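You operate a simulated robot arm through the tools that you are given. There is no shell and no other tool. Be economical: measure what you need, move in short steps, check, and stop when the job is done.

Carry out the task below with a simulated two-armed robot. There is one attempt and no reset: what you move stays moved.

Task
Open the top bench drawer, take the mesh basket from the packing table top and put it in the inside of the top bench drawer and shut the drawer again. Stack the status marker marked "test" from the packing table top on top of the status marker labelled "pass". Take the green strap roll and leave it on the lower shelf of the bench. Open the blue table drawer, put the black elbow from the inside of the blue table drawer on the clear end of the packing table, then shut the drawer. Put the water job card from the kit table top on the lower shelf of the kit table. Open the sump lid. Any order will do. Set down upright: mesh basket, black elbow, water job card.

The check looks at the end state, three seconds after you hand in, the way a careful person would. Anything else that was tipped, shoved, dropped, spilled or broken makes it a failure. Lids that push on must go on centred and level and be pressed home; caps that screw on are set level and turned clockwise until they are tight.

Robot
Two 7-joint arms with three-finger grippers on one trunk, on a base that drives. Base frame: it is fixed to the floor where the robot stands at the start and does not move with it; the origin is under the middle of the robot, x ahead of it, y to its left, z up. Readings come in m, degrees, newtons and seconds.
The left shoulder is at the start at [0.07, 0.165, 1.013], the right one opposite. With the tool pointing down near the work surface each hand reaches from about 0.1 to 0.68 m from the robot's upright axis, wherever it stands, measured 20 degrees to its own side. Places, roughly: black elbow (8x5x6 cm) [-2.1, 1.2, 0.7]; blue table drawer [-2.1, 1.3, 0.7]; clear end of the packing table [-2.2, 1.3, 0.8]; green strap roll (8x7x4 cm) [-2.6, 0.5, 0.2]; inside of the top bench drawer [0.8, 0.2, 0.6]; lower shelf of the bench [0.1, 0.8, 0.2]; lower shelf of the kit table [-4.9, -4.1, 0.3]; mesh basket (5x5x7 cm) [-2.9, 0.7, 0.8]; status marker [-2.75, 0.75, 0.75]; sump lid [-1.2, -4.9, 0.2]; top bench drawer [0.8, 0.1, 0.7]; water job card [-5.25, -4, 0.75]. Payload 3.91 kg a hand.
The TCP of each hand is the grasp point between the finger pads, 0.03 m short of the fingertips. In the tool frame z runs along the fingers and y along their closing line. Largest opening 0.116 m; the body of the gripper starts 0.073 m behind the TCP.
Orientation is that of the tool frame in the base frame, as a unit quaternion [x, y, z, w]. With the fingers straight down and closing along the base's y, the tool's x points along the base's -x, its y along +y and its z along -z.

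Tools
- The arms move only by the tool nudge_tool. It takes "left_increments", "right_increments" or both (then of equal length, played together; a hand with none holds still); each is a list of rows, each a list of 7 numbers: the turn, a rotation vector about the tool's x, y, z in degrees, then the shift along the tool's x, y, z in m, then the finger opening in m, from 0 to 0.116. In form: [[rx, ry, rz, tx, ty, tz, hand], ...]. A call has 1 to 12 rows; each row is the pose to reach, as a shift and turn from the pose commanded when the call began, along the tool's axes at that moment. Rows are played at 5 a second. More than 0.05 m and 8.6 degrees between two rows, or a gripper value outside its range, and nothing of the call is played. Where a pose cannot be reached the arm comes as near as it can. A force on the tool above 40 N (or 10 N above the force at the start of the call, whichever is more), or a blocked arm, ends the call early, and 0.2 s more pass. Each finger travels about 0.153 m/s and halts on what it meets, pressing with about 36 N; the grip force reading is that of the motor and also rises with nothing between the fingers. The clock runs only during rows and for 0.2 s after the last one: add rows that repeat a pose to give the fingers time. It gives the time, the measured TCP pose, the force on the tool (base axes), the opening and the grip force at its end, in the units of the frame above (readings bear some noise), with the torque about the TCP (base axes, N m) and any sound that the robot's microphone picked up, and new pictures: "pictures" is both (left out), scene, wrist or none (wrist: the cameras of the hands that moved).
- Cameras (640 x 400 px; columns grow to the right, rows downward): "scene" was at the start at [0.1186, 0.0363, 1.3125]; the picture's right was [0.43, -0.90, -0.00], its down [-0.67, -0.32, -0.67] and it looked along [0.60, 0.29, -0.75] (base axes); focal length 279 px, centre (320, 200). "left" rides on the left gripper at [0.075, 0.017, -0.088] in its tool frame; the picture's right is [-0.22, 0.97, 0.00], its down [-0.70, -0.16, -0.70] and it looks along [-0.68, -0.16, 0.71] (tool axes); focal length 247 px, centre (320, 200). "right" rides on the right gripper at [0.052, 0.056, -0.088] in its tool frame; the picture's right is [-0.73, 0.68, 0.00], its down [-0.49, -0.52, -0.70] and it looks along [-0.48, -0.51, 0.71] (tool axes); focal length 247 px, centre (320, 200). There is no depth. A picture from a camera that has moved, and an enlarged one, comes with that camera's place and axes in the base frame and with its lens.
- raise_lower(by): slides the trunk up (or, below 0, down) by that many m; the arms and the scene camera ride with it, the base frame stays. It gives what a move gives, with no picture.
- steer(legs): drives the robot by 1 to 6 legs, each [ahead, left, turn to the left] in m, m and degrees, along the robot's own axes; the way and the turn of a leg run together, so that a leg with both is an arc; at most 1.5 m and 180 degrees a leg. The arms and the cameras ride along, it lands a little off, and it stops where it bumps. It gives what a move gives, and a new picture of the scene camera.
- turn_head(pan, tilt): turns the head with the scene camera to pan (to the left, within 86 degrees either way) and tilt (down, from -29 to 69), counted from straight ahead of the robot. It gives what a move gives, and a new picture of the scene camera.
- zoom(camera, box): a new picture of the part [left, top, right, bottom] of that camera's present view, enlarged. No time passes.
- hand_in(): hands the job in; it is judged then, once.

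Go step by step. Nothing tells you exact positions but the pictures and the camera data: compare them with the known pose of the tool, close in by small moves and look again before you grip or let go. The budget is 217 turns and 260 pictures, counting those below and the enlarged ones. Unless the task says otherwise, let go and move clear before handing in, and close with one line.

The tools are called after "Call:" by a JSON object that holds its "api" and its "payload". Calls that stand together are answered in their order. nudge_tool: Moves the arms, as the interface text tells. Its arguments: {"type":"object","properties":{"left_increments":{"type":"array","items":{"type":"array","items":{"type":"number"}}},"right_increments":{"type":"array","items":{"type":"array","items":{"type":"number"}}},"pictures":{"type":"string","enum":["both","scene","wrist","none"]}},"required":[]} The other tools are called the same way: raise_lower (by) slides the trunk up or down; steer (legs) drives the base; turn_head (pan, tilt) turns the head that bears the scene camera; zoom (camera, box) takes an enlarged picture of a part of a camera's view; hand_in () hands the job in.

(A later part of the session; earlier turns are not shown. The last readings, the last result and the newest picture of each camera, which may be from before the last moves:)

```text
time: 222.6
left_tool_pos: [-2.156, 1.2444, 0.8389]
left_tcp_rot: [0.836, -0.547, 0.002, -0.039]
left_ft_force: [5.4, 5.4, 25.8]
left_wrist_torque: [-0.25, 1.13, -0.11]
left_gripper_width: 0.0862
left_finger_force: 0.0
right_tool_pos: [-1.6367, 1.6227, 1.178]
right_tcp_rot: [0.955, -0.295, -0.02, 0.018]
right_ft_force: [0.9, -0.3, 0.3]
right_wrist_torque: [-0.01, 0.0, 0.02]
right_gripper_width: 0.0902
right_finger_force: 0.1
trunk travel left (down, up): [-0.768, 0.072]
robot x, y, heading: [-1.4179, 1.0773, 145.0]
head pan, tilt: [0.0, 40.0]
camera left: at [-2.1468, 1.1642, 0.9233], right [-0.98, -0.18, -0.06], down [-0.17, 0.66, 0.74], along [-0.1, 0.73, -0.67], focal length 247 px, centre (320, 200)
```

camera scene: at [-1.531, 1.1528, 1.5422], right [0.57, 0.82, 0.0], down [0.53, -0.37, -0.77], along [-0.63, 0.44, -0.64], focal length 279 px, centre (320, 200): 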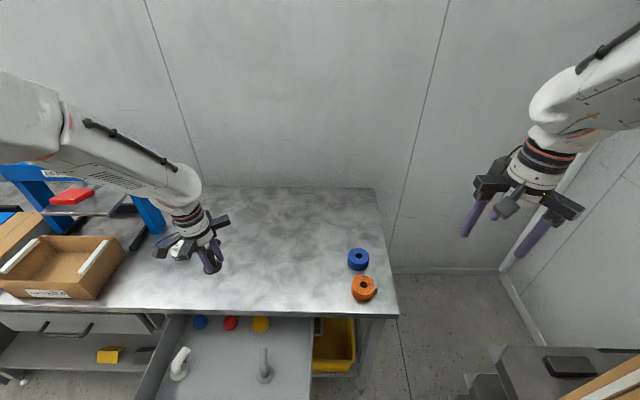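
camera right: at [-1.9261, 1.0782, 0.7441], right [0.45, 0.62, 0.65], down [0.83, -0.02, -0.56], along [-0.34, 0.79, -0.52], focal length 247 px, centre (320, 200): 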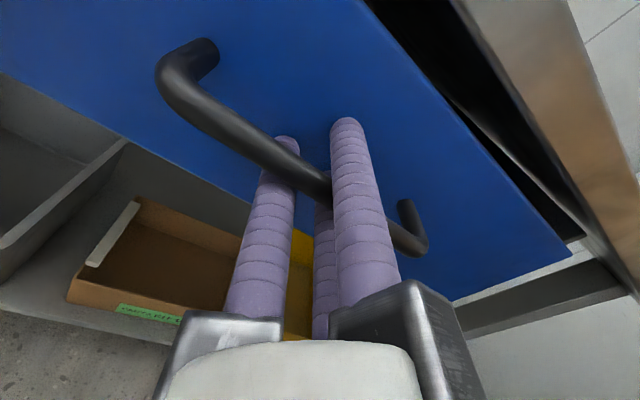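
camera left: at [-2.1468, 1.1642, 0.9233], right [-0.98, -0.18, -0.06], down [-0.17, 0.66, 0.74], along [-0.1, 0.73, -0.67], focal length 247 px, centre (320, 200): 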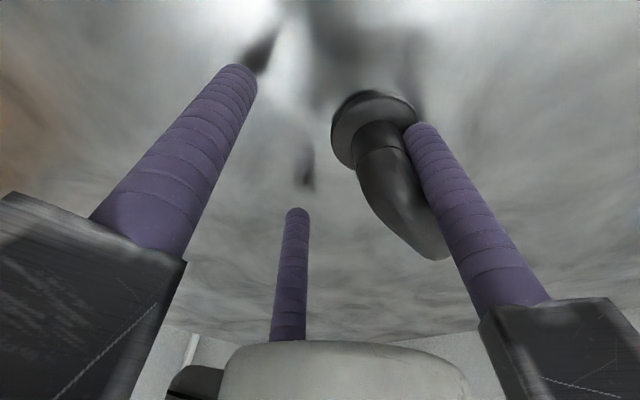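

The elbow moved with one finger, whose tip seems to press on the flange. Lifting a little and looking.

Call:
{"api": "nudge_tool", "payload": {"left_increments": [[0, 0, 0, 0, -0.0005, -0.004, 0.0862], [0, 0, 0, 0, -0.0005, -0.007, 0.0862]], "pictures": "both"}}

Call:
{"api": "zoom", "payload": {"camera": "scene", "box": [140, 180, 300, 280]}}

```text
time: 223.2
left_tool_pos: [-2.1564, 1.241, 0.8405]
left_tcp_rot: [0.836, -0.547, 0.008, -0.039]
left_ft_force: [1.9, 0.2, 3.0]
left_wrist_torque: [0.0, 0.08, 0.01]
left_gripper_width: 0.0857
left_finger_force: 0.0
right_tool_pos: [-1.6416, 1.6218, 1.1771]
right_tcp_rot: [0.955, -0.295, -0.019, 0.018]
right_ft_force: [-0.7, -1.0, -0.1]
right_wrist_torque: [0.02, -0.01, 0.02]
right_gripper_width: 0.0899
right_finger_force: 0.1
trunk travel left (down, up): [-0.768, 0.072]
robot x, y, heading: [-1.4179, 1.0774, 145.4]
head pan, tilt: [0.0, 40.0]
camera scene: at [-1.5331, 1.1536, 1.5416], right [0.57, 0.82, 0.0], down [0.53, -0.37, -0.77], along [-0.63, 0.44, -0.64], focal length 279 px, centre (320, 200)
camera left: at [-2.148, 1.1611, 0.9251], right [-0.98, -0.18, -0.07], down [-0.17, 0.66, 0.73], along [-0.09, 0.73, -0.68], focal length 247 px, centre (320, 200)
```

scene: 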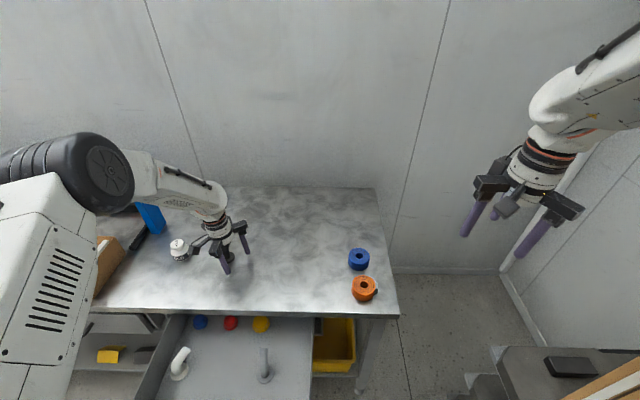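
left: 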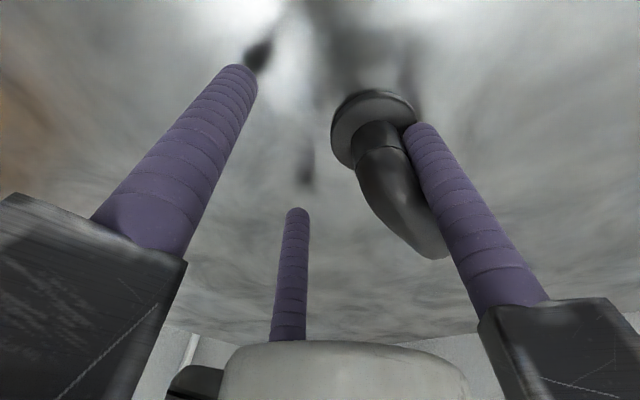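

```text
4.00 times, centred on (220, 230) of scene
camera zoom: at [-1.5331, 1.1536, 1.5416], right [0.57, 0.82, 0.0], down [0.53, -0.37, -0.77], along [-0.63, 0.44, -0.64], focal length 1116 px, centre (720, 80)
```

zoom: 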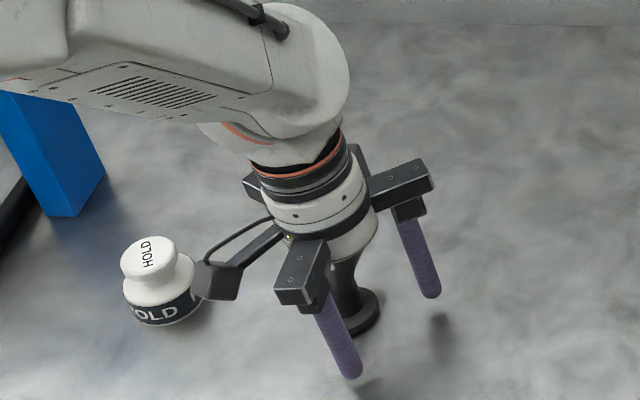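

The elbow appears upright on the table. Raising further, watching whether it stays down.

Call:
{"api": "nudge_tool", "payload": {"left_increments": [[0, 0, 0, 0, -0.001, -0.01, 0.0857], [0, 0, 0, 0, -0.0015, -0.02, 0.0857]], "pictures": "wrist"}}

Call:
{"api": "zoom", "payload": {"camera": "scene", "box": [140, 180, 300, 280]}}

```text
time: 223.8
left_tool_pos: [-2.1552, 1.2424, 0.8626]
left_tcp_rot: [0.836, -0.548, 0.005, -0.041]
left_ft_force: [0.9, 0.0, -0.4]
left_wrist_torque: [0.0, 0.0, -0.02]
left_gripper_width: 0.086
left_finger_force: 0.1
right_tool_pos: [-1.6408, 1.6227, 1.177]
right_tcp_rot: [0.955, -0.296, -0.019, 0.018]
right_ft_force: [0.1, 0.1, -0.9]
right_wrist_torque: [0.01, 0.03, 0.02]
right_gripper_width: 0.09
right_finger_force: 0.0
trunk travel left (down, up): [-0.768, 0.072]
robot x, y, heading: [-1.4204, 1.0758, 145.2]
head pan, tilt: [0.0, 40.0]
camera left: at [-2.147, 1.1622, 0.9467], right [-0.98, -0.18, -0.06], down [-0.17, 0.66, 0.73], along [-0.09, 0.73, -0.68], focal length 247 px, centre (320, 200)
```

left: 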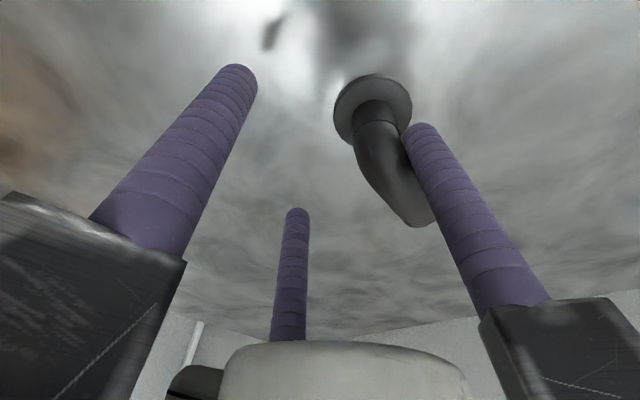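

```text
4.00 times, centred on (220, 230) of scene
camera zoom: at [-1.5327, 1.1538, 1.5419], right [0.57, 0.82, 0.0], down [0.53, -0.37, -0.77], along [-0.63, 0.44, -0.64], focal length 1116 px, centre (720, 80)
```

zoom: 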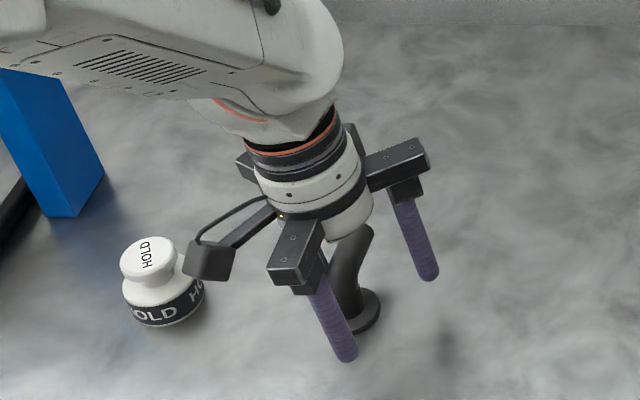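

It stays standing as the hand rises. I'll ease the touching finger away and lift clear.

Call:
{"api": "nudge_tool", "payload": {"left_increments": [[0, 0, 0, 0, 0.012, 0, 0.0857], [0, 0, 0, 0, 0.012, -0.03, 0.1], [0, 0, 0, 0, 0.012, -0.07, 0.1], [0, 0, 0, 0, 0.012, -0.11, 0.1], [0, 0, 0, 0, 0.012, -0.15, 0.1]], "pictures": "wrist"}}

```text
time: 225.0
left_tool_pos: [-2.1748, 1.2286, 1.0139]
left_tcp_rot: [0.836, -0.548, 0.004, -0.04]
left_ft_force: [1.1, 0.1, 0.8]
left_wrist_torque: [-0.02, 0.05, 0.02]
left_gripper_width: 0.1
left_finger_force: 0.0
right_tool_pos: [-1.6399, 1.623, 1.1778]
right_tcp_rot: [0.955, -0.295, -0.02, 0.019]
right_ft_force: [0.2, -0.1, -1.2]
right_wrist_torque: [0.01, 0.01, 0.05]
right_gripper_width: 0.0899
right_finger_force: 0.1
trunk travel left (down, up): [-0.768, 0.072]
robot x, y, heading: [-1.4214, 1.0711, 145.1]
head pan, tilt: [0.0, 40.0]
camera left: at [-2.1662, 1.1487, 1.0979], right [-0.98, -0.18, -0.06], down [-0.17, 0.66, 0.73], along [-0.09, 0.73, -0.68], focal length 247 px, centre (320, 200)
```

left: 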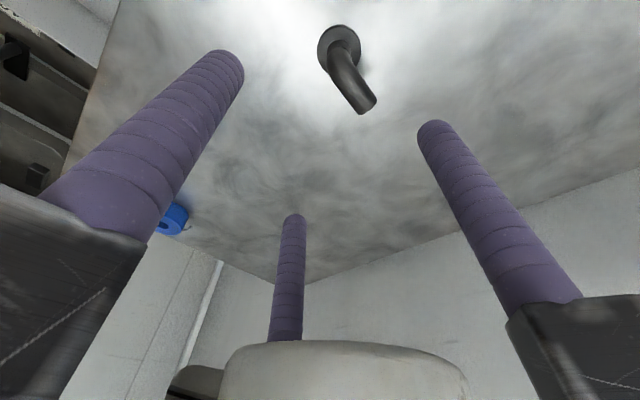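

The elbow is placed upright. Now I'll back away, turn the left tool horizontal with closed fingers, and push the blue drawer shut below its handle.

Call:
{"api": "steer", "payload": {"legs": [[-0.6, -0.05, 0]]}}

Call:
{"api": "nudge_tool", "payload": {"left_increments": [[0, 0, -7.5, 0, 0, 0, 0.06], [0, 0, -15, 0, 0, 0, 0.03], [0, 0, -22.5, 0, 0, 0, 0.0], [0, 0, -30, 0, 0, 0, 0.0], [0, 0, -30, 0, 0, 0, 0.0]], "pictures": "none"}}

Call:
{"api": "nudge_tool", "payload": {"left_increments": [[0, -8, 0, 0, 0, 0, 0.0], [0, -16, 0, 0, 0, 0, 0.0], [0, -24, 0, 0, 0, 0, 0.0], [0, -32, 0, 0, 0, 0, 0.0], [0, -40, 0, 0, 0, 0, 0.0], [0, -48, 0, 0, 0, 0, 0.0], [0, -56, 0, 0, 0, 0, 0.0], [0, -64, 0, 0, 0, 0, 0.0], [0, -72, 0, 0, 0, 0, 0.0], [0, -80, 0, 0, 0, 0, 0.0], [0, -88, 0, 0, 0, 0, 0.0]], "pictures": "none"}}

Call:
{"api": "raise_lower", "payload": {"by": -0.38}}

Call:
{"api": "zoom", "payload": {"camera": "scene", "box": [0, 0, 640, 400]}}

```text
time: 228.4
left_tool_pos: [-1.6519, 0.9285, 1.0115]
left_tcp_rot: [0.835, -0.549, 0.005, -0.041]
left_ft_force: [-0.4, -0.6, -0.5]
left_wrist_torque: [-0.01, -0.04, -0.01]
left_gripper_width: 0.1003
left_finger_force: 0.0
right_tool_pos: [-1.1154, 1.3204, 1.1781]
right_tcp_rot: [0.954, -0.297, -0.018, 0.018]
right_ft_force: [0.0, -0.1, 0.2]
right_wrist_torque: [0.01, -0.02, -0.03]
right_gripper_width: 0.0898
right_finger_force: 0.2
trunk travel left (down, up): [-0.768, 0.072]
robot x, y, heading: [-0.8955, 0.7695, 144.9]
head pan, tilt: [0.0, 40.0]
camera scene: at [-1.009, 0.8513, 1.5418], right [0.57, 0.82, 0.0], down [0.53, -0.37, -0.77], along [-0.63, 0.44, -0.64], focal length 279 px, centre (320, 200)
```

scene: 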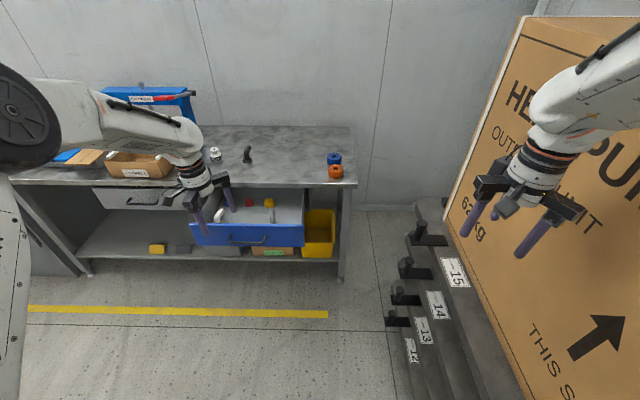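

```text
time: 229.6
left_tool_pos: [-1.652, 0.9293, 1.0127]
left_tcp_rot: [0.949, -0.314, 0.015, -0.039]
left_ft_force: [0.3, -0.1, -0.7]
left_wrist_torque: [0.01, -0.02, -0.01]
left_gripper_width: 0.009
left_finger_force: 36.1
right_tool_pos: [-1.115, 1.32, 1.1778]
right_tcp_rot: [0.955, -0.297, -0.018, 0.018]
right_ft_force: [-1.0, 0.0, -0.5]
right_wrist_torque: [0.0, 0.0, 0.02]
right_gripper_width: 0.0901
right_finger_force: 0.1
trunk travel left (down, up): [-0.768, 0.072]
robot x, y, heading: [-0.8951, 0.7733, 144.9]
head pan, tilt: [0.0, 40.0]
```

```text
time: 232.0
left_tool_pos: [-1.6523, 0.9297, 1.0124]
left_tcp_rot: [0.692, -0.2, -0.648, -0.246]
left_ft_force: [0.7, 0.2, -0.9]
left_wrist_torque: [-0.01, 0.0, 0.0]
left_gripper_width: 0.0092
left_finger_force: 36.2
right_tool_pos: [-1.1148, 1.3219, 1.1778]
right_tcp_rot: [0.955, -0.297, -0.018, 0.017]
right_ft_force: [-0.4, 0.0, -0.2]
right_wrist_torque: [-0.02, -0.02, 0.01]
right_gripper_width: 0.0899
right_finger_force: 0.2
trunk travel left (down, up): [-0.768, 0.072]
robot x, y, heading: [-0.8977, 0.7721, 145.1]
head pan, tilt: [0.0, 40.0]
```

```text
time: 235.7
left_tool_pos: [-1.652, 0.929, 0.6329]
left_tcp_rot: [0.693, -0.2, -0.648, -0.245]
left_ft_force: [0.2, 0.7, 0.8]
left_wrist_torque: [0.0, 0.03, 0.02]
left_gripper_width: 0.0091
left_finger_force: 36.3
right_tool_pos: [-1.1138, 1.3197, 0.7984]
right_tcp_rot: [0.955, -0.296, -0.018, 0.018]
right_ft_force: [-0.1, -0.2, 0.2]
right_wrist_torque: [-0.01, 0.03, -0.04]
right_gripper_width: 0.0899
right_finger_force: 0.1
trunk travel left (down, up): [-0.388, 0.452]
robot x, y, heading: [-0.8965, 0.7688, 144.8]
head pan, tilt: [0.0, 40.0]
```

```text
1.00 times, centred on (320, 200) of scene (not enlarged: the box is as wide or as high as the picture)
camera zoom: at [-1.0082, 0.8508, 1.162], right [0.57, 0.82, 0.0], down [0.53, -0.37, -0.77], along [-0.63, 0.44, -0.64], focal length 279 px, centre (320, 200)
```

zoom: 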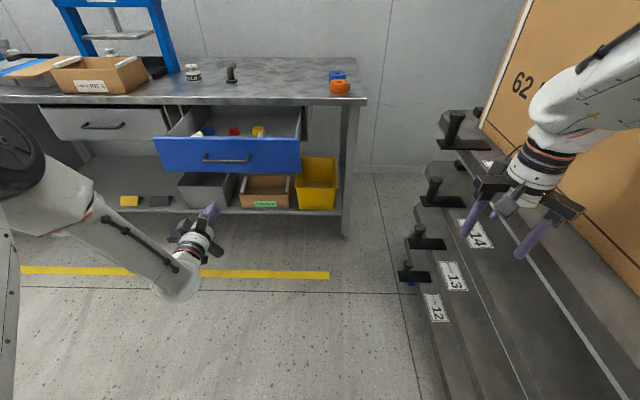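

Aligned with the drawer front just below the handle. I'll pull the right hand inward away from the rack, then drive up and push slowly.

Call:
{"api": "nudge_tool", "payload": {"right_increments": [[0, 0, 0, 0, 0.02, -0.03, 0.09], [0, 0, 0, 0, 0.05, -0.06, 0.09], [0, 0, 0, 0, 0.09, -0.08, 0.09], [0, 0, 0, 0, 0.13, -0.1, 0.09], [0, 0, 0, 0, 0.16, -0.1, 0.09]], "pictures": "none"}}

Call:
{"api": "steer", "payload": {"legs": [[0.17, 0, 0]]}}

Call:
{"api": "nudge_tool", "payload": {"left_increments": [[0, 0, 0, 0, 0, 0.01, 0], [0, 0, 0, 0, 0, 0.02, 0], [0, 0, 0, 0, 0, 0.03, 0], [0, 0, 0, 0, 0, 0.04, 0], [0, 0, 0, 0, 0, 0.05, 0], [0, 0, 0, 0, 0, 0.06, 0], [0, 0, 0, 0, 0, 0.07, 0], [0, 0, 0, 0, 0, 0.08, 0], [0, 0, 0, 0, 0, 0.09, 0], [0, 0, 0, 0, 0, 0.1, 0], [0, 0, 0, 0, 0, 0.11, 0], [0, 0, 0, 0, 0, 0.12, 0]], "pictures": "scene"}}

```text
time: 236.9
left_tool_pos: [-1.6523, 0.9296, 0.6307]
left_tcp_rot: [0.693, -0.2, -0.648, -0.245]
left_ft_force: [-0.4, -0.6, -0.3]
left_wrist_torque: [0.03, 0.05, 0.0]
left_gripper_width: 0.0092
left_finger_force: 36.3
right_tool_pos: [-1.2336, 1.2417, 0.8929]
right_tcp_rot: [0.951, -0.306, -0.019, 0.046]
right_ft_force: [0.1, -0.2, 0.6]
right_wrist_torque: [0.04, -0.04, 0.0]
right_gripper_width: 0.0899
right_finger_force: 0.1
right hand out of reach, approached as far as the arm can: row 2, 3, 4, 5
trunk travel left (down, up): [-0.388, 0.452]
robot x, y, heading: [-0.896, 0.7705, 145.1]
head pan, tilt: [0.0, 40.0]
```

```text
time: 238.3
left_tool_pos: [-1.7905, 1.0278, 0.6313]
left_tcp_rot: [0.693, -0.201, -0.647, -0.246]
left_ft_force: [-0.1, 0.1, -0.6]
left_wrist_torque: [0.01, 0.06, 0.0]
left_gripper_width: 0.009
left_finger_force: 36.0
right_tool_pos: [-1.372, 1.3362, 0.8915]
right_tcp_rot: [0.952, -0.304, -0.018, 0.046]
right_ft_force: [0.8, -1.1, -0.4]
right_wrist_torque: [-0.07, -0.04, -0.01]
right_gripper_width: 0.0898
right_finger_force: 0.2
trunk travel left (down, up): [-0.388, 0.452]
robot x, y, heading: [-1.0364, 0.8691, 144.8]
head pan, tilt: [0.0, 40.0]
camera scene: at [-1.1297, 0.945, 1.1371], right [0.66, 0.75, 0.0], down [0.64, -0.56, -0.53], along [-0.4, 0.35, -0.85], focal length 279 px, centre (320, 200)
```

scene: 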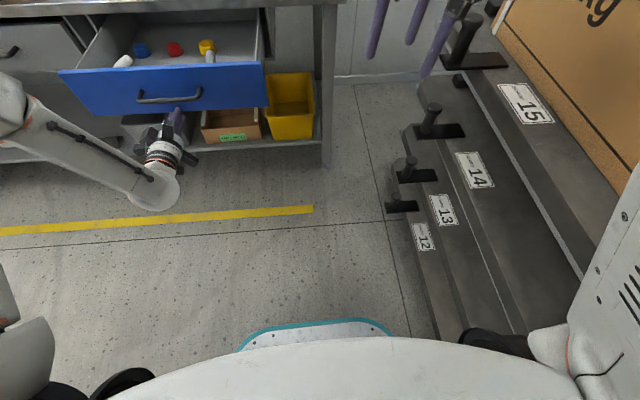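

```text
time: 240.9
left_tool_pos: [-1.8867, 1.0991, 0.6293]
left_tcp_rot: [0.693, -0.2, -0.648, -0.245]
left_ft_force: [0.6, -0.4, 0.4]
left_wrist_torque: [0.02, 0.01, 0.02]
left_gripper_width: 0.0089
left_finger_force: 36.2
right_tool_pos: [-1.3697, 1.3375, 0.8906]
right_tcp_rot: [0.951, -0.305, -0.017, 0.049]
right_ft_force: [-0.2, 0.1, 0.3]
right_wrist_torque: [0.0, -0.01, -0.02]
right_gripper_width: 0.0899
right_finger_force: 0.1
trunk travel left (down, up): [-0.388, 0.452]
robot x, y, heading: [-1.0336, 0.8711, 144.8]
head pan, tilt: [0.0, 40.0]
camera scene: at [-1.1299, 0.9456, 1.139], right [0.66, 0.75, 0.0], down [0.63, -0.55, -0.55], along [-0.41, 0.36, -0.84], focal length 279 px, centre (320, 200)
```

scene: 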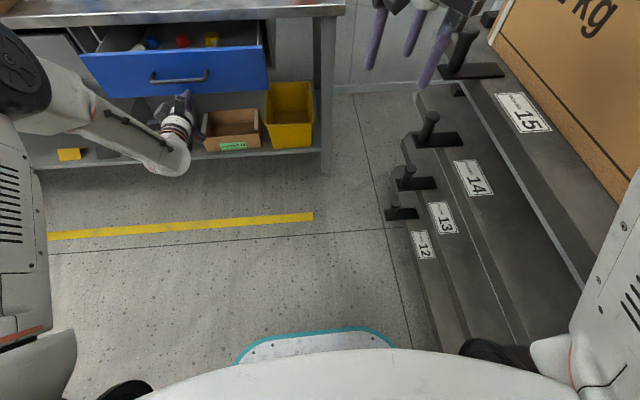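

The right arm's fold is nudging the head; I'll extend that hand forward a bit to free it, then continue pushing the drawer with short base legs.

Call:
{"api": "nudge_tool", "payload": {"right_increments": [[0, 0, 0, -0.04, 0.01, 0, 0.09], [0, 0, 0, -0.08, 0.03, 0, 0.09], [0, 0, 0, -0.12, 0.05, 0, 0.09], [0, 0, 0, -0.16, 0.07, 0, 0.09]], "pictures": "none"}}

Call:
{"api": "turn_head", "payload": {"pan": 0, "tilt": 35}}

Call:
{"api": "steer", "payload": {"legs": [[0.03, 0, 0], [0.04, 0, 0], [0.04, 0, 0]]}}

```text
time: 241.9
left_tool_pos: [-1.8876, 1.0999, 0.6272]
left_tcp_rot: [0.693, -0.201, -0.647, -0.246]
left_ft_force: [0.0, -0.3, 0.0]
left_wrist_torque: [0.01, 0.03, -0.03]
left_gripper_width: 0.009
left_finger_force: 36.1
right_tool_pos: [-1.544, 1.3733, 0.9013]
right_tcp_rot: [0.951, -0.305, -0.018, 0.046]
right_ft_force: [0.8, 0.3, 0.3]
right_wrist_torque: [0.02, -0.01, 0.02]
right_gripper_width: 0.0902
right_finger_force: 0.1
trunk travel left (down, up): [-0.388, 0.452]
robot x, y, heading: [-1.034, 0.8689, 144.7]
head pan, tilt: [0.0, 40.0]
```

```text
time: 242.6
left_tool_pos: [-1.8857, 1.0995, 0.6283]
left_tcp_rot: [0.693, -0.2, -0.647, -0.247]
left_ft_force: [0.3, -0.2, -0.9]
left_wrist_torque: [-0.01, 0.0, 0.02]
left_gripper_width: 0.0091
left_finger_force: 35.5
right_tool_pos: [-1.5414, 1.3721, 0.9012]
right_tcp_rot: [0.951, -0.304, -0.018, 0.046]
right_ft_force: [0.6, -0.6, 0.9]
right_wrist_torque: [0.01, 0.01, -0.02]
right_gripper_width: 0.09
right_finger_force: 0.0
trunk travel left (down, up): [-0.388, 0.452]
robot x, y, heading: [-1.0352, 0.8656, 145.1]
head pan, tilt: [0.0, 35.0]
camera scene: at [-1.1491, 0.9498, 1.1694], right [0.57, 0.82, 0.0], down [0.47, -0.33, -0.82], along [-0.67, 0.47, -0.57], focal length 279 px, centre (320, 200)
```

scene: 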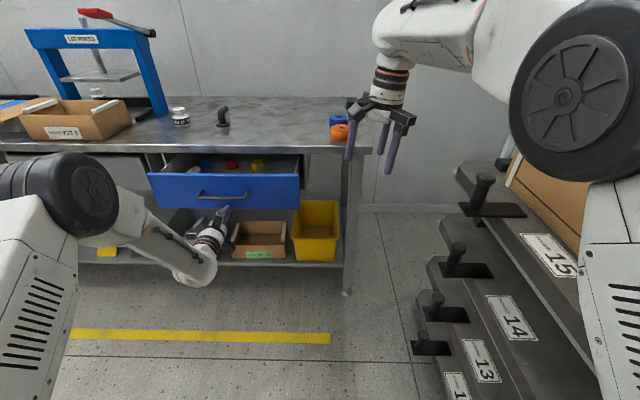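

```text
time: 244.5
left_tool_pos: [-1.9732, 1.1629, 0.6279]
left_tcp_rot: [0.693, -0.201, -0.647, -0.248]
left_ft_force: [-0.1, -0.2, 0.3]
left_wrist_torque: [-0.02, -0.01, -0.04]
left_gripper_width: 0.009
left_finger_force: 44.6
right_tool_pos: [-1.6329, 1.4354, 0.8989]
right_tcp_rot: [0.952, -0.303, -0.016, 0.047]
right_ft_force: [-0.6, -0.1, -0.5]
right_wrist_torque: [0.0, 0.01, 0.02]
right_gripper_width: 0.0896
right_finger_force: 0.1
trunk travel left (down, up): [-0.388, 0.452]
robot x, y, heading: [-1.1218, 0.9339, 145.1]
head pan, tilt: [0.0, 35.0]
stopped in leg 3: the force on the tool passed its limit at 84 N (the readings are from after the stop); the commanded pose is now the measured one
camera scene: at [-1.2396, 1.0132, 1.1695], right [0.57, 0.82, 0.0], down [0.47, -0.33, -0.82], along [-0.67, 0.47, -0.57], focal length 279 px, centre (320, 200)
```

scene: 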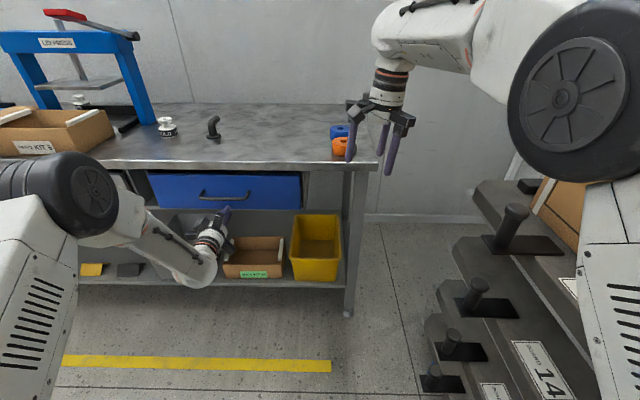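

The push hit a stop. Backing slightly and checking that the drawer is flush with its neighbour.

Call:
{"api": "zoom", "payload": {"camera": "scene", "box": [100, 130, 340, 280]}}

```text
2.67 times, centred on (220, 205) of scene
camera zoom: at [-1.2396, 1.0132, 1.1695], right [0.57, 0.82, 0.0], down [0.47, -0.33, -0.82], along [-0.67, 0.47, -0.57], focal length 744 px, centre (587, 187)
```

zoom: 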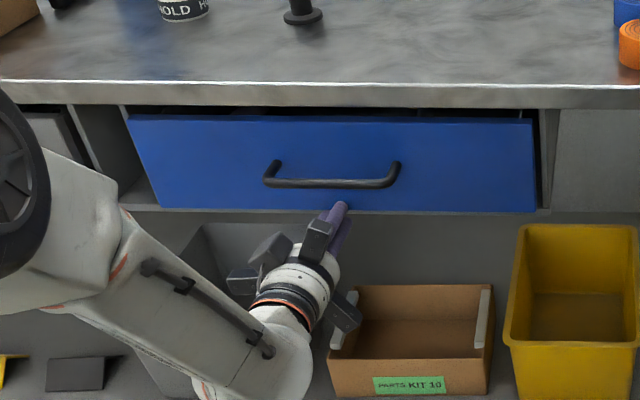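

Nearly shut; one more gentle arm push to be sure.

Call:
{"api": "nudge_tool", "payload": {"left_increments": [[0, 0, 0, 0, 0, 0.006, 0], [0, 0, 0, 0, 0, 0.012, 0], [0, 0, 0, 0, 0, 0.018, 0], [0, 0, 0, 0, 0, 0.024, 0], [0, 0, 0, 0, 0, 0.03, 0], [0, 0, 0, 0, 0, 0.036, 0]], "pictures": "none"}}

Call:
{"api": "steer", "payload": {"legs": [[-0.3, 0.12, 0]]}}

Call:
{"api": "zoom", "payload": {"camera": "scene", "box": [100, 100, 340, 250]}}

```text
time: 245.1
left_tool_pos: [-1.9771, 1.1634, 0.6266]
left_tcp_rot: [0.694, -0.199, -0.646, -0.248]
left_ft_force: [19.1, -11.8, 8.5]
left_wrist_torque: [0.41, 0.35, -0.23]
left_gripper_width: 0.0093
left_finger_force: 45.2
right_tool_pos: [-1.6325, 1.4335, 0.9012]
right_tcp_rot: [0.952, -0.302, -0.017, 0.046]
right_ft_force: [0.3, -0.6, -0.4]
right_wrist_torque: [0.0, 0.02, 0.03]
right_gripper_width: 0.0901
right_finger_force: 0.1
trunk travel left (down, up): [-0.388, 0.452]
robot x, y, heading: [-1.1232, 0.928, 145.1]
head pan, tilt: [0.0, 35.0]
stopped in row 2 (left hand): the force on the tool passed its limit at 49 N (the readings are from after the stop); the commanded pose is now the measured one
```

```text
time: 247.2
left_tool_pos: [-1.8065, 0.8975, 0.6237]
left_tcp_rot: [0.695, -0.199, -0.645, -0.246]
left_ft_force: [-0.2, -0.8, -0.2]
left_wrist_torque: [-0.04, 0.0, -0.03]
left_gripper_width: 0.0091
left_finger_force: 45.2
right_tool_pos: [-1.4601, 1.1665, 0.9003]
right_tcp_rot: [0.952, -0.302, -0.017, 0.046]
right_ft_force: [0.1, 0.0, 0.7]
right_wrist_torque: [0.0, 0.04, -0.04]
right_gripper_width: 0.09
right_finger_force: 0.1
trunk travel left (down, up): [-0.388, 0.452]
robot x, y, heading: [-0.9501, 0.6628, 145.2]
head pan, tilt: [0.0, 35.0]
camera scene: at [-1.0661, 0.7448, 1.1696], right [0.57, 0.82, 0.0], down [0.47, -0.33, -0.82], along [-0.67, 0.47, -0.57], focal length 279 px, centre (320, 200)
```

scene: 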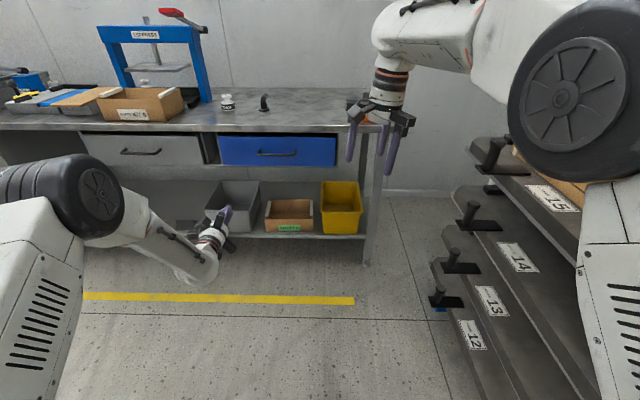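

```text
2.67 times, centred on (220, 175) of scene
camera zoom: at [-1.0661, 0.7448, 1.1696], right [0.57, 0.82, 0.0], down [0.47, -0.33, -0.82], along [-0.67, 0.47, -0.57], focal length 744 px, centre (587, 267)
```

zoom: 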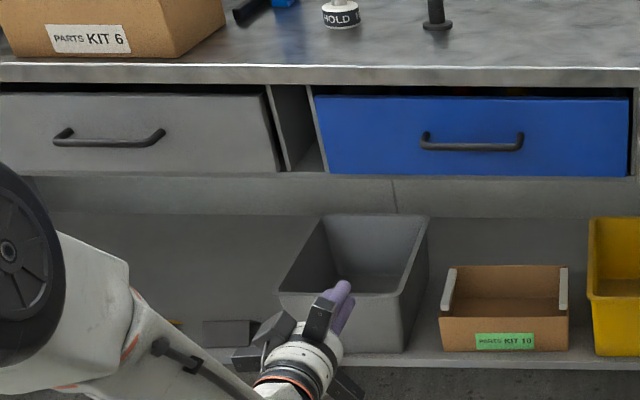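

The blue drawer is flush. Now for the markers: the left arm suits TEST (its elbow stays clear of the press). I'll raise the trunk, tuck the right hand back and pitch the left tool to about 20° off vertical.

Call:
{"api": "raise_lower", "payload": {"by": 0.3}}

Call:
{"api": "nudge_tool", "payload": {"left_increments": [[0, 8, 0, 0, 0, -0.03, 0.0], [0, 16, 0, 0, 0, -0.06, 0.0], [0, 24, 0, 0, 0, -0.1, 0.02], [0, 32, 0, 0, 0, -0.14, 0.04], [0, 40, 0, 0, 0, -0.18, 0.06], [0, 48, 0, 0, 0, -0.21, 0.08], [0, 56, 0, 0, 0, -0.23, 0.08], [0, 64, 0, 0, 0, -0.24, 0.08], [0, 68, 0, 0, 0, -0.25, 0.08]], "right_increments": [[0, 0, 0, 0.02, -0.01, 0, 0.09], [0, 0, 0, 0.04, -0.02, 0, 0.09], [0, 0, 0, 0.06, -0.03, 0, 0.09], [0, 0, 0, 0.08, -0.04, 0, 0.09], [0, 0, 0, 0.1, -0.05, 0, 0.09], [0, 0, 0, 0.12, -0.06, 0, 0.09], [0, 0, 0, 0.14, -0.07, 0, 0.09], [0, 0, 0, 0.16, -0.08, 0, 0.09], [0, 0, 0, 0.18, -0.09, 0, 0.09]], "pictures": "none"}}

Call:
{"api": "steer", "payload": {"legs": [[0.2, 0.85, 0], [0.25, 0, 0]]}}

```text
time: 250.2
left_tool_pos: [-1.8062, 0.8982, 0.9233]
left_tcp_rot: [0.696, -0.199, -0.644, -0.246]
left_ft_force: [0.3, 0.4, 0.1]
left_wrist_torque: [0.0, -0.02, 0.01]
left_gripper_width: 0.009
left_finger_force: 44.8
right_tool_pos: [-1.4611, 1.1659, 1.2007]
right_tcp_rot: [0.952, -0.303, -0.016, 0.047]
right_ft_force: [0.7, -0.3, -0.2]
right_wrist_torque: [0.01, 0.04, -0.04]
right_gripper_width: 0.09
right_finger_force: 0.1
trunk travel left (down, up): [-0.688, 0.152]
robot x, y, heading: [-0.9513, 0.6643, 145.0]
head pan, tilt: [0.0, 35.0]
```

```text
time: 252.2
left_tool_pos: [-1.6052, 0.7499, 0.9362]
left_tcp_rot: [0.937, -0.304, -0.146, -0.091]
left_ft_force: [0.7, 0.5, -0.2]
left_wrist_torque: [-0.03, 0.06, 0.02]
left_gripper_width: 0.0801
left_finger_force: 0.1
right_tool_pos: [-1.2581, 1.1368, 1.1896]
right_tcp_rot: [0.952, -0.303, -0.019, 0.048]
right_ft_force: [0.4, 0.8, -0.1]
right_wrist_torque: [-0.05, 0.02, 0.0]
right_gripper_width: 0.0899
right_finger_force: 0.0
trunk travel left (down, up): [-0.688, 0.152]
robot x, y, heading: [-0.9495, 0.6658, 145.3]
head pan, tilt: [0.0, 35.0]
```

```text
time: 258.2
left_tool_pos: [-2.4623, 0.305, 0.9362]
left_tcp_rot: [0.939, -0.296, -0.148, -0.092]
left_ft_force: [-0.1, 0.1, 0.3]
left_wrist_torque: [0.03, 0.01, -0.01]
left_gripper_width: 0.0801
left_finger_force: 0.1
right_tool_pos: [-2.1223, 0.6969, 1.1896]
right_tcp_rot: [0.954, -0.296, -0.017, 0.047]
right_ft_force: [-0.9, 0.3, 0.2]
right_wrist_torque: [0.01, 0.0, 0.01]
right_gripper_width: 0.09
right_finger_force: 0.1
trunk travel left (down, up): [-0.688, 0.152]
robot x, y, heading: [-1.8019, 0.2304, 145.8]
head pan, tilt: [0.0, 35.0]
camera scene: at [-1.9215, 0.3114, 1.4696], right [0.56, 0.83, 0.0], down [0.48, -0.32, -0.82], along [-0.68, 0.46, -0.57], focal length 279 px, centre (320, 200)
```

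scene: 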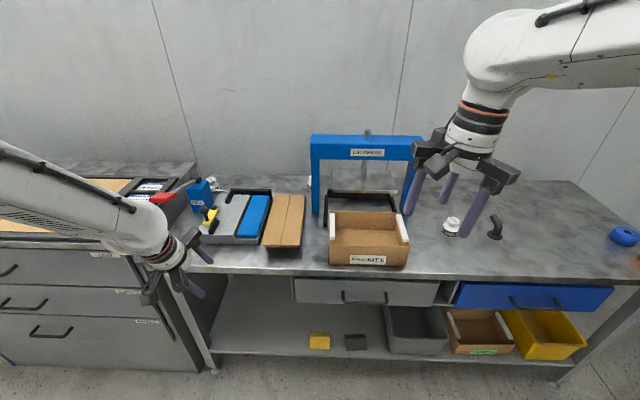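

TEST is visible just behind the press's left post. I'll lift the left hand, pull the right hand up and back, and drive in.

Call:
{"api": "nudge_tool", "payload": {"left_increments": [[0, 0, 0, -0.012, -0.003, -0.035, 0.08], [0, 0, 0, -0.024, -0.006, -0.07, 0.08], [0, 0, 0, -0.036, -0.009, -0.1, 0.08], [0, 0, 0, -0.036, -0.009, -0.1, 0.08]], "right_increments": [[0, 0, 0, 0.03, -0.02, -0.02, 0.09], [0, 0, 0, 0.06, -0.04, -0.04, 0.09], [0, 0, 0, 0.09, -0.06, -0.06, 0.09], [0, 0, 0, 0.12, -0.08, -0.06, 0.09]], "pictures": "none"}}

Call:
{"api": "steer", "payload": {"legs": [[0.44, 0.09, -0.8]]}}

```text
time: 259.2
left_tool_pos: [-2.4609, 0.3095, 1.0437]
left_tcp_rot: [0.939, -0.297, -0.148, -0.091]
left_ft_force: [-0.7, 0.7, 0.9]
left_wrist_torque: [-0.01, 0.02, 0.02]
left_gripper_width: 0.0799
left_finger_force: 0.0
right_tool_pos: [-1.9726, 0.7003, 1.243]
right_tcp_rot: [0.954, -0.295, -0.018, 0.046]
right_ft_force: [0.0, -0.1, 0.1]
right_wrist_torque: [-0.03, 0.03, 0.0]
right_gripper_width: 0.0902
right_finger_force: 0.0
trunk travel left (down, up): [-0.688, 0.152]
robot x, y, heading: [-1.805, 0.2302, 146.0]
head pan, tilt: [0.0, 35.0]
```

```text
time: 262.0
left_tool_pos: [-2.8815, 0.4894, 1.0438]
left_tcp_rot: [0.938, -0.3, -0.147, -0.092]
left_ft_force: [0.6, -0.7, 0.4]
left_wrist_torque: [-0.03, 0.01, -0.01]
left_gripper_width: 0.08
left_finger_force: 0.0
right_tool_pos: [-2.3909, 0.8786, 1.242]
right_tcp_rot: [0.953, -0.3, -0.017, 0.047]
right_ft_force: [0.2, -0.6, 0.2]
right_wrist_torque: [-0.01, 0.03, 0.01]
right_gripper_width: 0.0899
right_finger_force: 0.0
trunk travel left (down, up): [-0.688, 0.152]
robot x, y, heading: [-2.2275, 0.4085, 145.4]
head pan, tilt: [0.0, 35.0]
camera scene: at [-2.3409, 0.489, 1.4695], right [0.57, 0.82, 0.0], down [0.47, -0.33, -0.82], along [-0.67, 0.46, -0.57], focal length 279 px, centre (320, 200)
```

scene: 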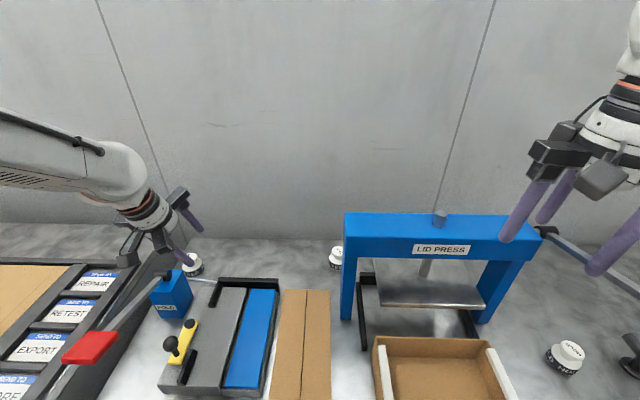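

Positions: TEST [-2.826, 0.885], PASS [-3.043, 0.506]. I'll take the left hand forward then right, above TEST.

Call:
{"api": "nudge_tool", "payload": {"left_increments": [[0, 0, 0, -0.043, 0.001, 0.015, 0.08], [0, 0, 0, -0.085, 0.001, 0.03, 0.08], [0, 0, 0, -0.128, 0.002, 0.045, 0.08], [0, 0, 0, -0.1698, 0.0027, 0.06, 0.08], [0, 0, 0, -0.169, -0.042, 0.064, 0.08], [0, 0, 0, -0.168, -0.086, 0.068, 0.08], [0, 0, 0, -0.168, -0.13, 0.071, 0.08], [0, 0, 0, -0.167, -0.174, 0.075, 0.08], [0, 0, 0, -0.166, -0.219, 0.079, 0.08], [0, 0, 0, -0.166, -0.263, 0.083, 0.08], [0, 0, 0, -0.165, -0.308, 0.086, 0.08], [0, 0, 0, -0.1645, -0.351, 0.09, 0.08]], "pictures": "both"}}

```text
time: 264.6
left_tool_pos: [-2.8256, 0.8844, 1.0414]
left_tcp_rot: [0.939, -0.298, -0.146, -0.093]
left_ft_force: [0.8, -0.2, -1.0]
left_wrist_torque: [-0.01, 0.02, 0.01]
left_gripper_width: 0.0799
left_finger_force: 0.1
right_tool_pos: [-2.3905, 0.8797, 1.2409]
right_tcp_rot: [0.953, -0.299, -0.018, 0.047]
right_ft_force: [0.3, 1.1, -0.2]
right_wrist_torque: [-0.04, -0.01, 0.0]
right_gripper_width: 0.0898
right_finger_force: 0.0
trunk travel left (down, up): [-0.688, 0.152]
robot x, y, heading: [-2.2268, 0.4077, 145.4]
head pan, tilt: [0.0, 35.0]
camera scene: at [-2.3406, 0.4908, 1.4694], right [0.57, 0.82, 0.0], down [0.47, -0.33, -0.82], along [-0.68, 0.46, -0.57], focal length 279 px, centre (320, 200)
camera left: at [-2.7572, 0.8073, 1.0991], right [-0.75, -0.67, -0.01], down [-0.3, 0.32, 0.9], along [-0.6, 0.68, -0.43], focal length 247 px, centre (320, 200)
```

scene: 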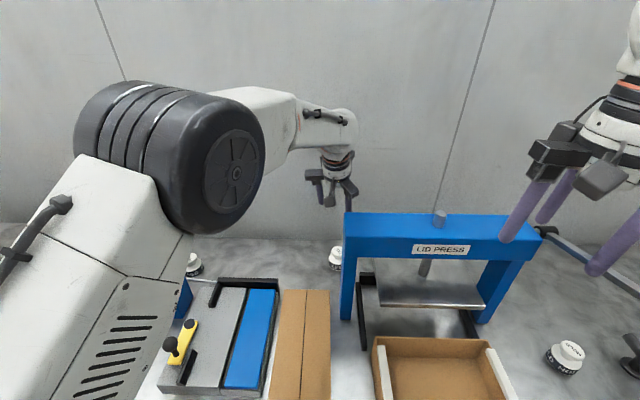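
left: 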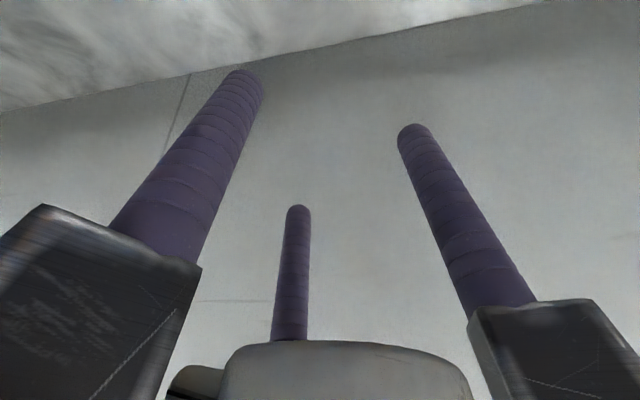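

Above TEST now. I'll try to make the tool more upright (10° more) while descending partway.

Call:
{"api": "nudge_tool", "payload": {"left_increments": [[0, 4, 0, 0.007, 0.002, 0.02, 0.08], [0, 8, 0, 0.014, 0.004, 0.04, 0.08], [0, 12, 0, 0.021, 0.006, 0.06, 0.08], [0, 12, 0, 0.029, 0.008, 0.083, 0.08], [0, 12, 0, 0.033, 0.009, 0.094, 0.08], [0, 12, 0, 0.033, 0.009, 0.094, 0.08]], "pictures": "both"}}

```text
time: 266.0
left_tool_pos: [-2.8225, 0.8818, 0.9418]
left_tcp_rot: [0.948, -0.308, -0.049, -0.06]
left_ft_force: [0.6, -0.1, 0.3]
left_wrist_torque: [-0.01, 0.04, 0.0]
left_gripper_width: 0.0802
left_finger_force: 0.0
right_tool_pos: [-2.3907, 0.8787, 1.2416]
right_tcp_rot: [0.953, -0.299, -0.018, 0.047]
right_ft_force: [0.1, -0.2, -0.5]
right_wrist_torque: [-0.02, 0.0, 0.0]
right_gripper_width: 0.09
right_finger_force: 0.1
trunk travel left (down, up): [-0.688, 0.152]
robot x, y, heading: [-2.2234, 0.4095, 145.7]
head pan, tilt: [0.0, 35.0]
camera scene: at [-2.3412, 0.4892, 1.4695], right [0.57, 0.82, 0.0], down [0.47, -0.33, -0.82], along [-0.67, 0.46, -0.57], focal length 279 px, centre (320, 200)
camera left: at [-2.7683, 0.8127, 1.0181], right [-0.76, -0.65, -0.05], down [-0.43, 0.43, 0.79], along [-0.49, 0.62, -0.61], focal length 247 px, centre (320, 200)
```

scene: 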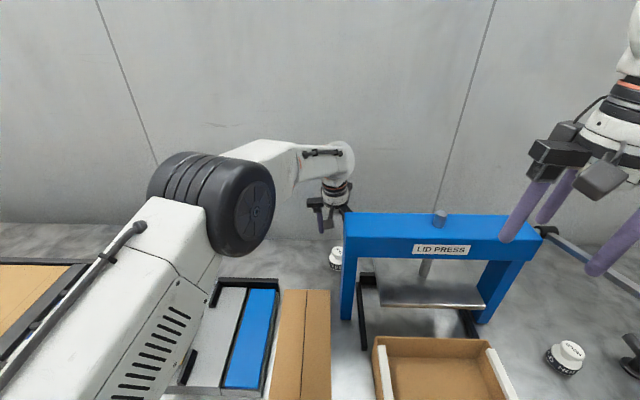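
left: 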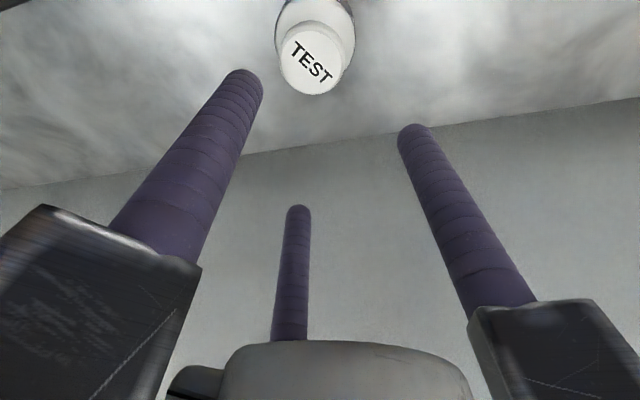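

TEST is readable right below; its knob centre is about [-2.807, 0.877]. I'll straighten the tool fully and descend to just above the knob.

Call:
{"api": "nudge_tool", "payload": {"left_increments": [[0, 4, 0, 0.008, 0, 0.02, 0.08], [0, 8, 0, 0.016, 0, 0.045, 0.08], [0, 8, 0, 0.0226, 0, 0.062, 0.08], [0, 8, 0, 0.0226, 0, 0.062, 0.08]], "pictures": "wrist"}}

```text
time: 267.0
left_tool_pos: [-2.8076, 0.8786, 0.8753]
left_tcp_rot: [0.949, -0.312, 0.019, -0.038]
left_ft_force: [-0.1, 0.1, -1.2]
left_wrist_torque: [0.03, 0.01, -0.02]
left_gripper_width: 0.08
left_finger_force: 0.2
right_tool_pos: [-2.3907, 0.8779, 1.2424]
right_tcp_rot: [0.953, -0.3, -0.016, 0.047]
right_ft_force: [-0.4, -0.5, -0.4]
right_wrist_torque: [0.0, 0.02, -0.01]
right_gripper_width: 0.0902
right_finger_force: 0.0
trunk travel left (down, up): [-0.688, 0.152]
robot x, y, heading: [-2.2284, 0.4109, 145.7]
head pan, tilt: [0.0, 35.0]
camera left: at [-2.7636, 0.8157, 0.964], right [-0.76, -0.65, -0.09], down [-0.51, 0.5, 0.7], along [-0.41, 0.57, -0.71], focal length 247 px, centre (320, 200)
```

left: 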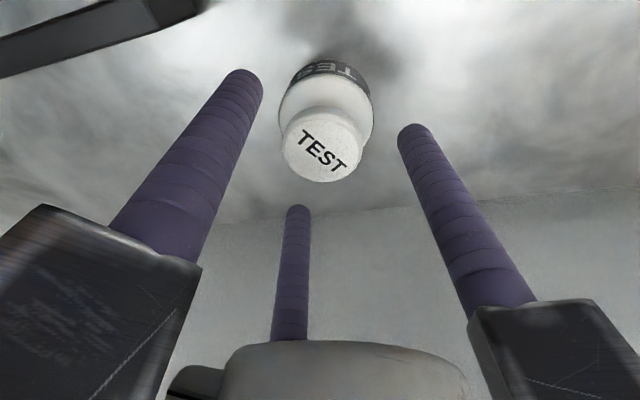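

Centred exactly over the knob. Descending 2 cm and gripping it.

Call:
{"api": "nudge_tool", "payload": {"left_increments": [[0, 0, 0, 0, 0.001, 0.01, 0.08], [0, 0, 0, 0, 0.0016, 0.02, 0.08], [0, 0, 0, 0, 0.0016, 0.02, 0.06], [0, 0, 0, 0, 0.0016, 0.02, 0.04], [0, 0, 0, 0, 0.0016, 0.02, 0.025], [0, 0, 0, 0, 0.0016, 0.02, 0.025]], "pictures": "wrist"}}

```text
time: 268.4
left_tool_pos: [-2.8076, 0.8773, 0.8587]
left_tcp_rot: [0.949, -0.312, 0.018, -0.039]
left_ft_force: [-1.2, 0.5, 6.0]
left_wrist_torque: [-0.05, 0.19, -0.02]
left_gripper_width: 0.0399
left_finger_force: 35.6
right_tool_pos: [-2.3902, 0.8774, 1.2415]
right_tcp_rot: [0.953, -0.3, -0.017, 0.046]
right_ft_force: [0.5, 1.5, 0.1]
right_wrist_torque: [-0.01, -0.03, 0.02]
right_gripper_width: 0.09
right_finger_force: 0.0
trunk travel left (down, up): [-0.688, 0.152]
robot x, y, heading: [-2.2271, 0.4059, 145.5]
head pan, tilt: [0.0, 35.0]
camera left: at [-2.7631, 0.8153, 0.9463], right [-0.76, -0.65, -0.08], down [-0.51, 0.5, 0.7], along [-0.42, 0.57, -0.71], focal length 247 px, centre (320, 200)
```

left: 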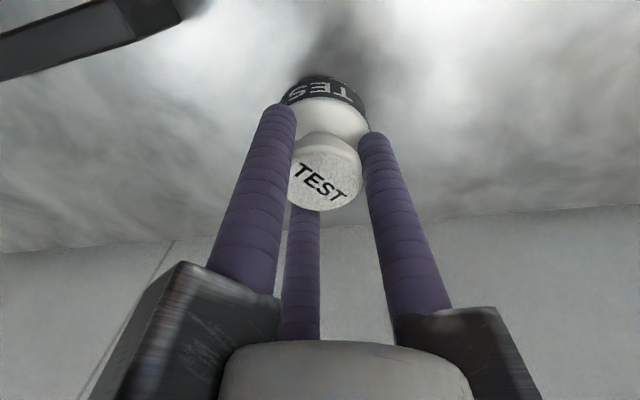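

Gripped on the knob (4 cm). Lifting and checking.

Call:
{"api": "nudge_tool", "payload": {"left_increments": [[0, 0, 0, 0, -0.002, -0.03, 0.025], [0, 0, 0, 0, -0.005, -0.06, 0.025], [0, 0, 0, 0, -0.008, -0.09, 0.025], [0, 0, 0, 0, -0.01, -0.12, 0.025]], "pictures": "wrist"}}

Call:
{"api": "steer", "payload": {"legs": [[0, 0.3, 0]]}}

```text
time: 269.4
left_tool_pos: [-2.8102, 0.877, 0.9785]
left_tcp_rot: [0.949, -0.312, 0.018, -0.039]
left_ft_force: [0.0, -1.0, -0.8]
left_wrist_torque: [0.03, -0.01, 0.0]
left_gripper_width: 0.0399
left_finger_force: 36.5
right_tool_pos: [-2.3893, 0.8772, 1.2413]
right_tcp_rot: [0.953, -0.3, -0.017, 0.047]
right_ft_force: [0.8, -0.1, 0.1]
right_wrist_torque: [0.01, 0.01, -0.07]
right_gripper_width: 0.0899
right_finger_force: 0.1
trunk travel left (down, up): [-0.688, 0.152]
robot x, y, heading: [-2.2244, 0.4078, 145.4]
head pan, tilt: [0.0, 35.0]
camera left: at [-2.7649, 0.8146, 1.0657], right [-0.76, -0.65, -0.09], down [-0.51, 0.5, 0.7], along [-0.41, 0.57, -0.71], focal length 247 px, centre (320, 200)
```

left: 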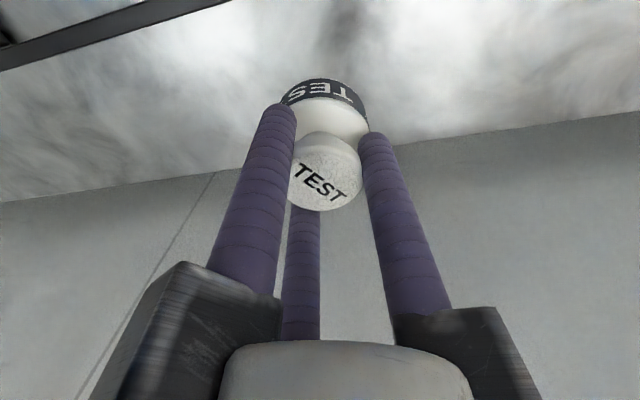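

```text
time: 271.4
left_tool_pos: [-2.9776, 0.6369, 0.9781]
left_tcp_rot: [0.949, -0.312, 0.019, -0.038]
left_ft_force: [0.3, -0.1, -1.3]
left_wrist_torque: [0.01, 0.0, -0.01]
left_gripper_width: 0.0399
left_finger_force: 36.3
right_tool_pos: [-2.557, 0.6362, 1.2421]
right_tcp_rot: [0.953, -0.3, -0.017, 0.047]
right_ft_force: [0.0, 0.0, 0.2]
right_wrist_torque: [-0.01, -0.03, -0.01]
right_gripper_width: 0.0898
right_finger_force: 0.0
trunk travel left (down, up): [-0.688, 0.152]
robot x, y, heading: [-2.3891, 0.1667, 145.3]
head pan, tilt: [0.0, 35.0]
camera scene: at [-2.509, 0.2462, 1.4694], right [0.57, 0.82, 0.0], down [0.47, -0.33, -0.82], along [-0.67, 0.47, -0.57], focal length 279 px, centre (320, 200)
```

scene: 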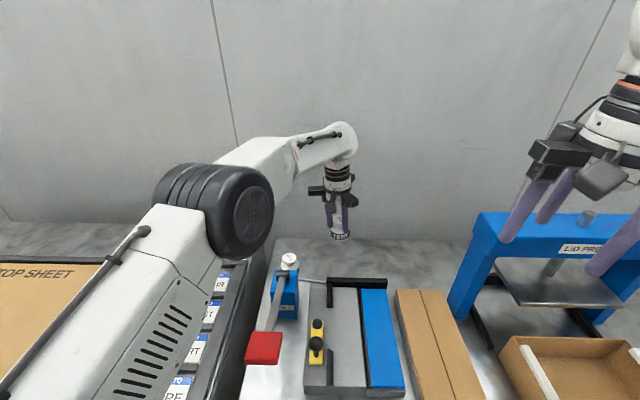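

TEST is held level. Zooming on PASS for an exact position.

Call:
{"api": "zoom", "payload": {"camera": "scene", "box": [250, 220, 370, 295]}}

Call:
{"api": "zoom", "payload": {"camera": "left", "box": [0, 0, 640, 400]}}

```text
5.33 times, centred on (310, 258) of scene
camera zoom: at [-2.509, 0.2462, 1.4694], right [0.57, 0.82, 0.0], down [0.47, -0.33, -0.82], along [-0.67, 0.47, -0.57], focal length 1488 px, centre (373, -107)
```

zoom: 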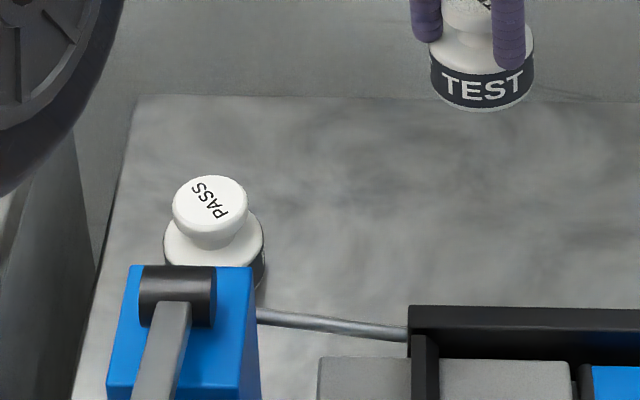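

```text
1.00 times, centred on (320, 200) of left (not enlarged: the box is as wide or as high as the picture)
camera zoom: at [-2.9324, 0.573, 1.0648], right [-0.76, -0.65, -0.09], down [-0.51, 0.5, 0.7], along [-0.41, 0.57, -0.71], focal length 247 px, centre (320, 200)
```

zoom: 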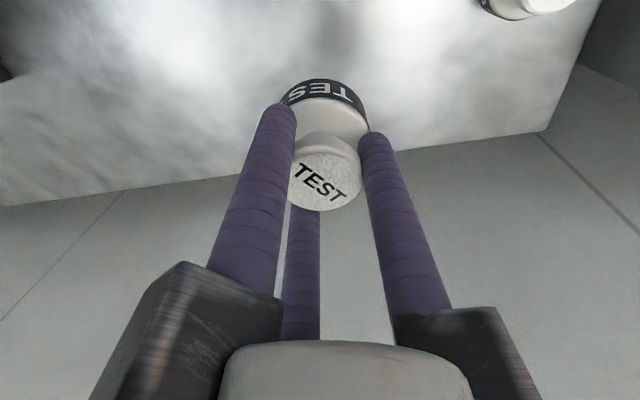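

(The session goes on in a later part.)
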